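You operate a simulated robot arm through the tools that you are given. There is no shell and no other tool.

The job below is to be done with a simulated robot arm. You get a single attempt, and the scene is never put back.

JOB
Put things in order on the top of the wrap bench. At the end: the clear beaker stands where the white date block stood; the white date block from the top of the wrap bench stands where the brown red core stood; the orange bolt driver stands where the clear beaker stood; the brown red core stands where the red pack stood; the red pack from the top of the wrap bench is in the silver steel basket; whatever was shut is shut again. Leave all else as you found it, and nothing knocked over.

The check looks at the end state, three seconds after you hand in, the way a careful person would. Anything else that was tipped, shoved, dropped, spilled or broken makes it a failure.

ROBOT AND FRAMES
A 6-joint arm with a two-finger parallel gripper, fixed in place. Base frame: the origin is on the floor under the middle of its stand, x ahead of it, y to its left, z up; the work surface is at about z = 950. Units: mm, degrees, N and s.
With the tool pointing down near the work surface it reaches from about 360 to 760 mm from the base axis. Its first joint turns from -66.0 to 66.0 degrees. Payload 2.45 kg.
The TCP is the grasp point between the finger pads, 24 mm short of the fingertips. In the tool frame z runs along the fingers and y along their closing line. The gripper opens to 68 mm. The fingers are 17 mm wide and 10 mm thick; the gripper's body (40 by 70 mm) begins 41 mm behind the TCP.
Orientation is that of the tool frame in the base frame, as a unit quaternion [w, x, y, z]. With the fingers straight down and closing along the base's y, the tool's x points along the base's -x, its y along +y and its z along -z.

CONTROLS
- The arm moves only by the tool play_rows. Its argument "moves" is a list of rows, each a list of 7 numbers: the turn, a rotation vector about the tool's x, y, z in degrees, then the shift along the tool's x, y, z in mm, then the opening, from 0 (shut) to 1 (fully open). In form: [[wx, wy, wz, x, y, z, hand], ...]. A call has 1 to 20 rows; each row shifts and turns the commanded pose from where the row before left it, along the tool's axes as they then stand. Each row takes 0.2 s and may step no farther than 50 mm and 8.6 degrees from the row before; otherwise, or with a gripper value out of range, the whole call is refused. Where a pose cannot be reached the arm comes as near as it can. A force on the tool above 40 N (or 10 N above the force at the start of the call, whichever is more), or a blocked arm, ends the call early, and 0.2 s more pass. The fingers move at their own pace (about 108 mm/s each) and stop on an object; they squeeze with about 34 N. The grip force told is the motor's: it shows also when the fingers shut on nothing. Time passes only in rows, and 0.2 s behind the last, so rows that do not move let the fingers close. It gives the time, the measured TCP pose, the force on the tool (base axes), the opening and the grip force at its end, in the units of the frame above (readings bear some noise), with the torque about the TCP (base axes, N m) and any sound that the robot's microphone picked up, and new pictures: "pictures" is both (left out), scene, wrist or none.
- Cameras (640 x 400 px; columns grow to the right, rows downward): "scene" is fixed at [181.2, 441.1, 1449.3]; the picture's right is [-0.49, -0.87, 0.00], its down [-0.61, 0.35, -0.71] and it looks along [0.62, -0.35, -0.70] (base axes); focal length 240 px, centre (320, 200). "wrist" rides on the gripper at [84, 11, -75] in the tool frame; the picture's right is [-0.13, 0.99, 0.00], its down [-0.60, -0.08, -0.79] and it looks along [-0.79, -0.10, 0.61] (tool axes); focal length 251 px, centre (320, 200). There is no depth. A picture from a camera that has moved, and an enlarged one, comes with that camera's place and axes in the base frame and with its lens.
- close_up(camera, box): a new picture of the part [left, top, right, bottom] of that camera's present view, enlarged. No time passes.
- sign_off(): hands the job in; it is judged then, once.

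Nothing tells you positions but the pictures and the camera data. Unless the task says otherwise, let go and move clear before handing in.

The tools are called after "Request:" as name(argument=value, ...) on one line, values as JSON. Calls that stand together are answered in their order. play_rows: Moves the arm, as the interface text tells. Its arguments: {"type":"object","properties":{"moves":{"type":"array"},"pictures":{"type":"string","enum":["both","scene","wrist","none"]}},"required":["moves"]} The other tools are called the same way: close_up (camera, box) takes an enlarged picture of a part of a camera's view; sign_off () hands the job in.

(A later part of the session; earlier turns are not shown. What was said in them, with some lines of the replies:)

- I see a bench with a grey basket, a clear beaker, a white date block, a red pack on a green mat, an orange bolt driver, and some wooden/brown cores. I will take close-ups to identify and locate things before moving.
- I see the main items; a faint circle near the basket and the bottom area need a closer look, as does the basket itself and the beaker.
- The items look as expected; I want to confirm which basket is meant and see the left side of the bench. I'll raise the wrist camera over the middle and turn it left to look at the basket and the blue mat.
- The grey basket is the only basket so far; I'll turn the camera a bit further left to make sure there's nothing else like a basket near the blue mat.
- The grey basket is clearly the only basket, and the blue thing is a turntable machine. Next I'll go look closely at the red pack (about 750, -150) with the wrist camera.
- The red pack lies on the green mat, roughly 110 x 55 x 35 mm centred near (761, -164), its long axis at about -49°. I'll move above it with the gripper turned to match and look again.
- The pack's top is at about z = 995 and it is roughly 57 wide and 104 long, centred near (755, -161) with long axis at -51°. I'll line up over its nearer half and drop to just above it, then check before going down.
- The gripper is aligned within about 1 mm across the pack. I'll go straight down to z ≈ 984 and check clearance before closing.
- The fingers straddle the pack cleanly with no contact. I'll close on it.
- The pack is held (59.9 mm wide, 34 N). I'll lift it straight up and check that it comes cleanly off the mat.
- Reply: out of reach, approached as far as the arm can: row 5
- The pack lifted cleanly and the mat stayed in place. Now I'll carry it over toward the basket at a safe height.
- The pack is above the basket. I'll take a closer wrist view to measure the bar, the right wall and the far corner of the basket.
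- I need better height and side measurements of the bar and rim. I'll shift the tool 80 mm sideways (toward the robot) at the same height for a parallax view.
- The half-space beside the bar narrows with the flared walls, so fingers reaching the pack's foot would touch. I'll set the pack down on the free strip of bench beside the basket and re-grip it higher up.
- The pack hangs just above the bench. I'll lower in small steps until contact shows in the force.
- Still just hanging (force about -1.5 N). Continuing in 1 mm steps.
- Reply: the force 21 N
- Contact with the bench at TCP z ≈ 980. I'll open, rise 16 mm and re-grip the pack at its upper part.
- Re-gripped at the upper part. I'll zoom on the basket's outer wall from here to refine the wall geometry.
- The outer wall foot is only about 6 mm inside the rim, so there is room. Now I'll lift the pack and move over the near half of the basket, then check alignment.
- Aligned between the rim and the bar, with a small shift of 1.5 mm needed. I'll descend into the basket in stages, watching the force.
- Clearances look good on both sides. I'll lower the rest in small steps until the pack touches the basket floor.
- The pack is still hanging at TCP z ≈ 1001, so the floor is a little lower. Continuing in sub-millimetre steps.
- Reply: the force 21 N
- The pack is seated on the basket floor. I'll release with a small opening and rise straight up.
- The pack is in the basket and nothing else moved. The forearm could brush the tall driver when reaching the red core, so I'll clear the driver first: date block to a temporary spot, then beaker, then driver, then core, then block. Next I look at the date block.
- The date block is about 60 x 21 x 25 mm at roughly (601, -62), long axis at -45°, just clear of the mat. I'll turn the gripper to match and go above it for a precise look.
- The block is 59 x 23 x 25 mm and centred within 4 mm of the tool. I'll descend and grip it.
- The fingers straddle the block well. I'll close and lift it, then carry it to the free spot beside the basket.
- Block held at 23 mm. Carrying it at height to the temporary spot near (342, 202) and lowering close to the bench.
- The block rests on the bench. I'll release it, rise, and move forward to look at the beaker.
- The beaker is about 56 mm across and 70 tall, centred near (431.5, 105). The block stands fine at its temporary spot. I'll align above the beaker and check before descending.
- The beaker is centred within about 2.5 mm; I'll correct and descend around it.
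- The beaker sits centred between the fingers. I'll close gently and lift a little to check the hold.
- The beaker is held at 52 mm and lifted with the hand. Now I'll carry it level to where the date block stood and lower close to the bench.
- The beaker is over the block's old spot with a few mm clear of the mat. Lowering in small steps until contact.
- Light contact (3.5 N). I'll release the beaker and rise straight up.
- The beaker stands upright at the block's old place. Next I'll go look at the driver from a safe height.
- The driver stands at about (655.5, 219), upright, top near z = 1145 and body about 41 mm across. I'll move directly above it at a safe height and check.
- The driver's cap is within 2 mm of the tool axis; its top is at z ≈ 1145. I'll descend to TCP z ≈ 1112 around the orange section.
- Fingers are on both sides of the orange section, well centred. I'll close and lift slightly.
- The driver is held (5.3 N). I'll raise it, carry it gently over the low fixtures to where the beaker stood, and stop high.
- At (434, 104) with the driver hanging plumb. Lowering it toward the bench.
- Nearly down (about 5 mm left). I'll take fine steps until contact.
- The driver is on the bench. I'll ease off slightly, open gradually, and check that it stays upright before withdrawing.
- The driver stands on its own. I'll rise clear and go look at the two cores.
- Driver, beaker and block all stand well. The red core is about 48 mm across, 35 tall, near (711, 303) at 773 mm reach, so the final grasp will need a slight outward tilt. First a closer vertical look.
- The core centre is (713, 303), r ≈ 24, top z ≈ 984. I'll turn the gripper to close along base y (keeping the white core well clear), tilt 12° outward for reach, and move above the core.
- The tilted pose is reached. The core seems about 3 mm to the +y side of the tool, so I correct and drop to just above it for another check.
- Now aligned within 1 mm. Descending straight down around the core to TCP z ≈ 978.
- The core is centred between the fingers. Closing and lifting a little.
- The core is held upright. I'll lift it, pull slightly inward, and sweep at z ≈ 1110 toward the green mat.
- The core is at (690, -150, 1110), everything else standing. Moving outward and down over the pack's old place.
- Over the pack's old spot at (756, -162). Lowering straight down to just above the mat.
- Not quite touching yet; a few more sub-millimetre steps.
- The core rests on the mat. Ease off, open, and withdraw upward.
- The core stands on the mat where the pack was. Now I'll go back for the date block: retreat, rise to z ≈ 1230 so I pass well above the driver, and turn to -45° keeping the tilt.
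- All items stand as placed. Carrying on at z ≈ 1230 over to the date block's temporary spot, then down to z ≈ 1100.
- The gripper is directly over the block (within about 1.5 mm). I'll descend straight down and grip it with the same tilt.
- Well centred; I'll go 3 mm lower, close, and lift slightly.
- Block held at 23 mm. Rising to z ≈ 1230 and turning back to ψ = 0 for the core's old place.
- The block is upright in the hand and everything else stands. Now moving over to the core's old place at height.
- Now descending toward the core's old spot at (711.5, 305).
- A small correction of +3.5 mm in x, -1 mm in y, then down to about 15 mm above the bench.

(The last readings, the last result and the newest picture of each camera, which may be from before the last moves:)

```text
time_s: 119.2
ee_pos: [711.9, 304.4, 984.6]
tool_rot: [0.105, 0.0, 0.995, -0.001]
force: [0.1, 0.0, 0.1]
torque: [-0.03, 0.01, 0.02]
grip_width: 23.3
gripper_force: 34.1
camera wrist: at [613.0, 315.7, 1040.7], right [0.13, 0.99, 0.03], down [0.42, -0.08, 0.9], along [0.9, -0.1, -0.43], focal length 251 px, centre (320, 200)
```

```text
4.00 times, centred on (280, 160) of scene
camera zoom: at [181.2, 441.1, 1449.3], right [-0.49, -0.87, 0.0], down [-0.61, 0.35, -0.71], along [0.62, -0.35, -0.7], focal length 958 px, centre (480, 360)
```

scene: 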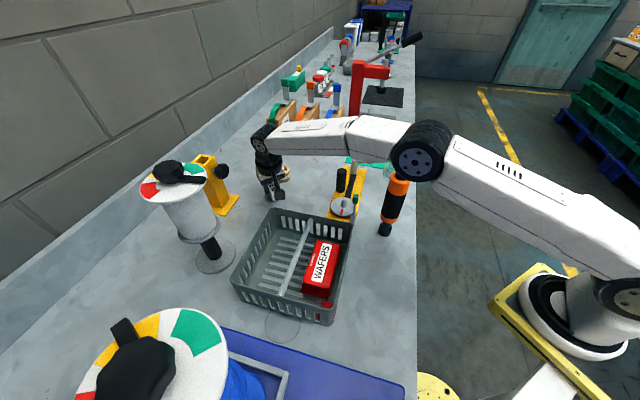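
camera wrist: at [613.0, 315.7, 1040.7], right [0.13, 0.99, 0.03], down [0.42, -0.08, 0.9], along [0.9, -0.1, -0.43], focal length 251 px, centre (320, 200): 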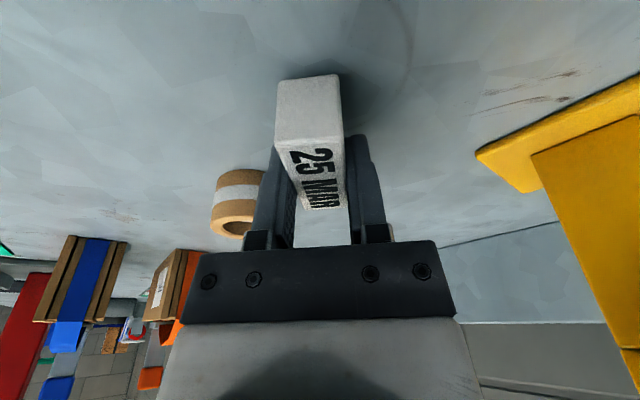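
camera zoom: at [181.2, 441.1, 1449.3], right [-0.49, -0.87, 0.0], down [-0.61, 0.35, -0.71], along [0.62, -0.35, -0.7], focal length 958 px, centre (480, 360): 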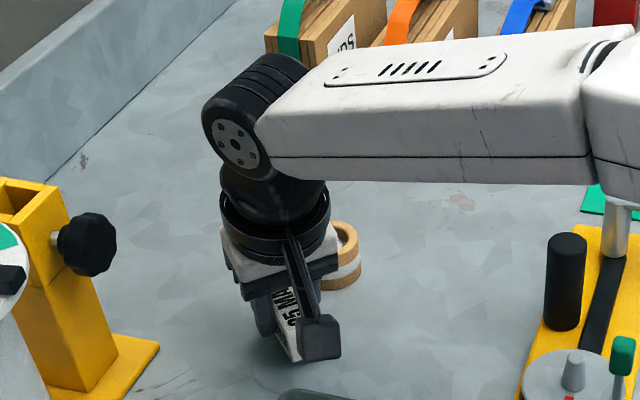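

The position reads (712, 304.5); about 5 mm to go. Fine steps to contact.

Request:
play_rows(moves=[[0, 0, 0, 0.42, 0, 1.96, 0.2], [0, 0, 0, 0.21, 0, 0.98, 0.2], [0, 0, 0, 0, 0, 0, 0.2]], pictures="none")

Request:
play_rows(moves=[[0, 0, 0, 0.15, 0, 0.7, 0.2], [0, 0, 0, 0, 0, 0, 0.2]], pictures="none")

Request:
play_rows(moves=[[0, 0, 0, 0.15, 0, 0.7, 0.2], [0, 0, 0, 0, 0, 0, 0.2]], pictures="none")

Request:
play_rows(moves=[[0, 0, 0, 0.15, 0, 0.7, 0.2], [0, 0, 0, 0, 0, 0, 0.2]], pictures="none")

```text
time_s: 120.0
ee_pos: [713.3, 303.4, 981.2]
tool_rot: [0.105, -0.001, 0.994, 0.0]
force: [-0.4, 0.2, -1.2]
torque: [0.02, 0.04, 0.0]
grip_width: 23.2
gripper_force: 34.2
```

```text
time_s: 120.6
ee_pos: [712.6, 305.4, 981.2]
tool_rot: [0.105, 0.0, 0.994, 0.0]
force: [-0.4, 0.4, -1.1]
torque: [-0.03, -0.01, 0.0]
grip_width: 23.0
gripper_force: 33.9
```

```text
time_s: 121.2
ee_pos: [712.4, 304.9, 980.8]
tool_rot: [0.105, 0.0, 0.994, -0.001]
force: [0.1, 0.4, -0.9]
torque: [0.01, 0.04, 0.01]
grip_width: 22.9
gripper_force: 33.6
```

```text
time_s: 121.8
ee_pos: [712.7, 304.1, 980.3]
tool_rot: [0.105, -0.001, 0.994, 0.0]
force: [-0.1, -0.1, -0.4]
torque: [0.0, 0.02, -0.01]
grip_width: 23.1
gripper_force: 33.9
```

Request:
play_rows(moves=[[0, 0, 0, 0.15, 0, 0.7, 0.2], [0, 0, 0, 0, 0, 0, 0.2]], pictures="none")

Request:
play_rows(moves=[[0, 0, 0, 0.15, 0, 0.7, 0.2], [0, 0, 0, 0, 0, 0, 0.2]], pictures="none")

Request:
play_rows(moves=[[0, 0, 0, 0.1, 0, 0.5, 0.2], [0, 0, 0, 0, 0, 0, 0.2]], pictures="none")

```text
time_s: 122.4
ee_pos: [713.2, 304.7, 979.2]
tool_rot: [0.105, 0.001, 0.994, -0.001]
force: [0.0, 0.4, 0.3]
torque: [-0.02, -0.02, -0.02]
grip_width: 23.2
gripper_force: 33.9
```

```text
time_s: 123.0
ee_pos: [712.8, 305.1, 979.1]
tool_rot: [0.105, 0.0, 0.994, 0.001]
force: [-0.3, -0.9, 3.6]
torque: [-0.02, 0.15, 0.0]
grip_width: 23.1
gripper_force: 34.1
```

```text
time_s: 123.6
ee_pos: [713.9, 306.0, 977.4]
tool_rot: [0.106, 0.0, 0.994, 0.0]
force: [-1.1, -0.3, 8.0]
torque: [-0.07, 0.23, 0.0]
grip_width: 23.1
gripper_force: 34.3
```

Contact made. Releasing and withdrawing straight up.

Request:
play_rows(moves=[[0, 0, 0, -0.1, 0, -0.5, 0.2], [0, 0, 0, 0, 0, 0, 0.4], [0, 0, 0, 0, 0, 0, 0.55], [0, 0, 0, 0, 0, 0, 0.65], [0, 0, 0, -2.1, 0, -9.8, 0.65], [0, 0, 0, -4.2, 0, -19.5, 0.65], [0, 0, 0, -8.5, 0, -39.1, 0.65], [0, 0, 0, 20, 0, -40, 0.65], [0, 0, 0, 20, 0, -40, 0.65], [0, 0, 0, 0, 0, 0, 0.65]])

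Request:
close_up(camera="scene", box=[230, 110, 330, 210])

Request:
close_up(camera="wrist", box=[160, 0, 480, 220])

```text
time_s: 125.8
ee_pos: [658.4, 305.0, 1117.3]
tool_rot: [0.106, 0.0, 0.994, -0.001]
force: [0.1, 0.5, 0.0]
torque: [0.01, -0.02, -0.02]
grip_width: 44.3
gripper_force: 0.1
camera wrist: at [559.9, 316.7, 1173.3], right [0.13, 0.99, 0.03], down [0.42, -0.08, 0.9], along [0.9, -0.1, -0.43], focal length 251 px, centre (320, 200)
```

scene: 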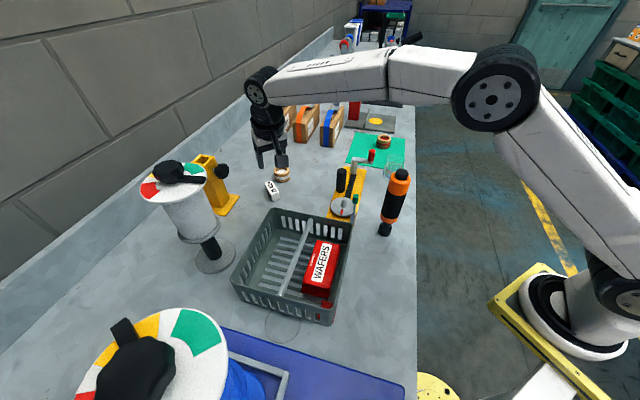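
wrist: 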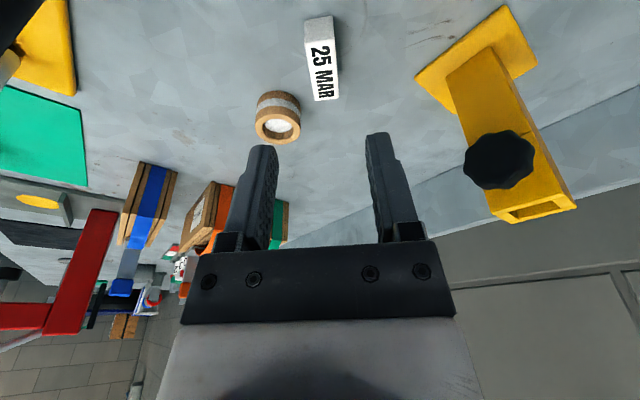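

```text
4.00 times, centred on (280, 160) of scene
camera zoom: at [181.2, 441.1, 1449.3], right [-0.49, -0.87, 0.0], down [-0.61, 0.35, -0.71], along [0.62, -0.35, -0.7], focal length 958 px, centre (480, 360)
```

zoom: 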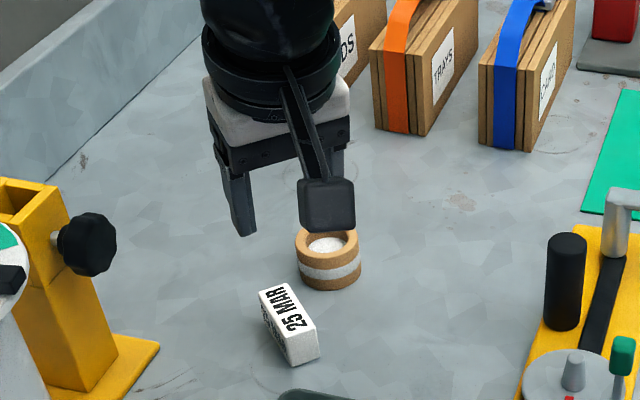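

```text
1.82 times, centred on (320, 110) of wrist
camera zoom: at [559.9, 316.7, 1173.3], right [0.13, 0.99, 0.03], down [0.42, -0.08, 0.9], along [0.9, -0.1, -0.43], focal length 457 px, centre (320, 364)
```

zoom: 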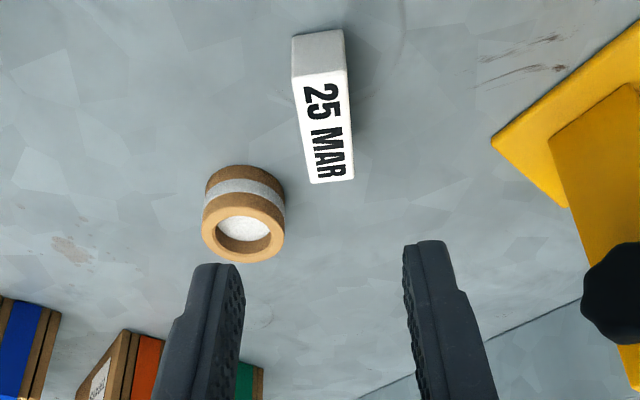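

The block stands where the core stood, and the white core is untouched. I'll retreat high and away, then inspect everything.

Request:
play_rows(moves=[[0, 0, 0, 11.8, -16.7, -40, 1], [0, 0, 0, 11.8, -16.7, -40, 1], [0, 0, 0, 11.8, -16.7, -40, 1], [0, 6.1, 0, 0, 0, 0, 1], [0, 6.1, 0, 0, 0, 0, 1], [0, 0, 0, 13, -43.75, 0, 1], [0, 0, 0, 13, -43.75, 0, 1], [0, 0, 0, 13, -43.75, 0, 1], [0, 0, 0, 13, -43.75, 0, 1], [0, 0, 0, 13, -43.75, 0, 1], [0, 0, 0, 13, -43.75, 0, 1], [0, 0, 0, 13, -43.75, 0, 1], [0, 0, 0, 13, -43.75, 0, 1], [0, 0, 0, 0, 0, 0, 1]])

Request:
close_up(camera="scene", box=[220, 120, 420, 245])

Request:
close_up(camera="scene", box=[220, 190, 420, 340])

Request:
close_up(camera="scene", box=[340, 100, 420, 180])

```text
time_s: 128.8
ee_pos: [493.6, -95.3, 1225.4]
tool_rot: [0.0, -0.001, 1.0, 0.0]
force: [-0.6, -0.5, 0.3]
torque: [0.01, -0.01, 0.03]
grip_width: 68.1
gripper_force: 0.0
camera wrist: at [409.8, -83.7, 1302.3], right [0.13, 0.99, 0.0], down [0.61, -0.08, 0.79], along [0.79, -0.1, -0.61], focal length 251 px, centre (320, 200)
```

scene: 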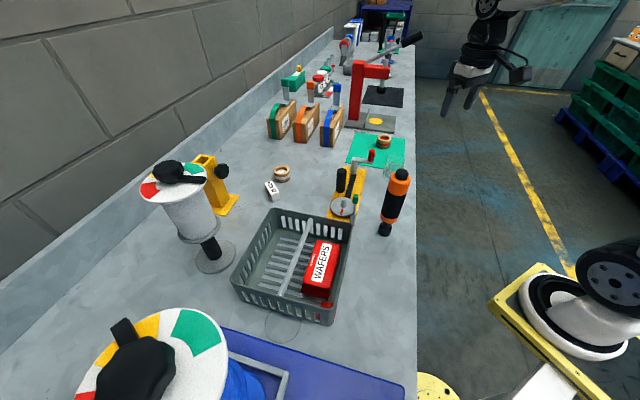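
wrist: 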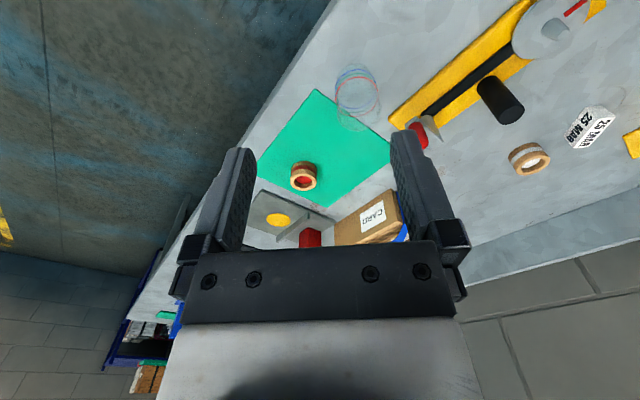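

```text
3.20 times, centred on (320, 182) of scene
camera zoom: at [181.2, 441.1, 1449.3], right [-0.49, -0.87, 0.0], down [-0.61, 0.35, -0.71], along [0.62, -0.35, -0.7], focal length 767 px, centre (320, 256)
```

zoom: 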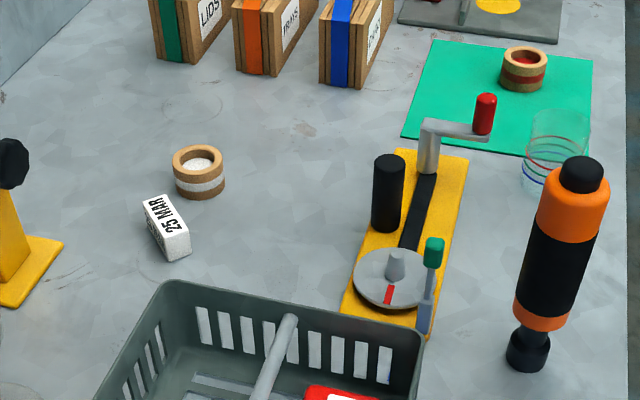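

```text
2.67 times, centred on (320, 265) of scene
camera zoom: at [181.2, 441.1, 1449.3], right [-0.49, -0.87, 0.0], down [-0.61, 0.35, -0.71], along [0.62, -0.35, -0.7], focal length 639 px, centre (320, 27)
```

zoom: 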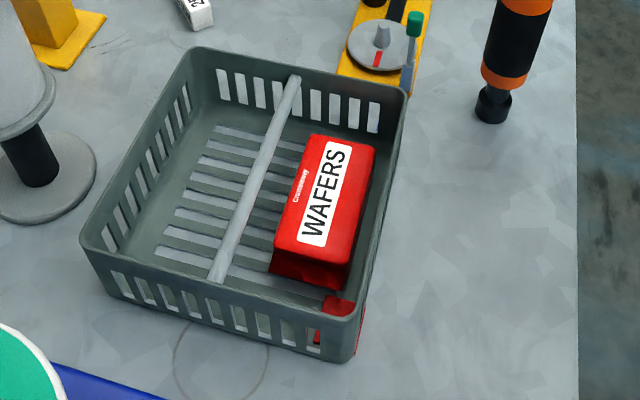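

```text
5.00 times, centred on (380, 140) of scene
camera zoom: at [181.2, 441.1, 1449.3], right [-0.49, -0.87, 0.0], down [-0.61, 0.35, -0.71], along [0.62, -0.35, -0.7], focal length 1198 px, centre (20, 500)
```

zoom: 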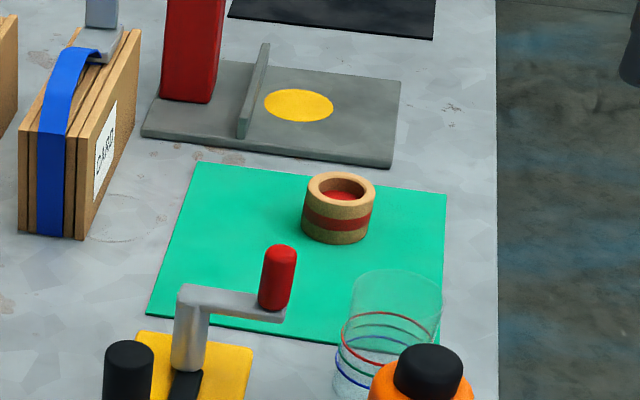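

Everything is in place: the pack in the basket, core on the mat where the pack was, block where the core was, beaker where the block was, driver where the beaker was. All stand upright, the mat and basket look unmoved, and nothing that was shut was opened. The arm is clear, so I hand in.

Request:
sign_off()

```text
The job is handed in.
```

The job is done and handed in. In the last pictures everything stood upright and the arm was clear:

| Item | Where it is now |
|---|---|
| Red pack | In the basket, in the half nearer the robot, beside the bar |
| Brown red core | On the green mat where the red pack stood |
| White date block | Where the red core stood |
| Clear beaker | Set about 3 mm short of the date block's exact spot, so its base stays off the mat edge |
| Orange bolt driver | Where the beaker stood |

- **The basket:** the grey slatted one was the only basket in view, so I took it to be the silver steel basket.
- **Date block:** its text still faces up, but it is turned about 45° from how it lay before. I parked it beside the basket for a while, so the driver could be moved before the arm reached for the core.
- **Left as found:** the basket, green mat and white core looked unmoved when compared with the first pictures. I opened nothing, so there was nothing to shut again.
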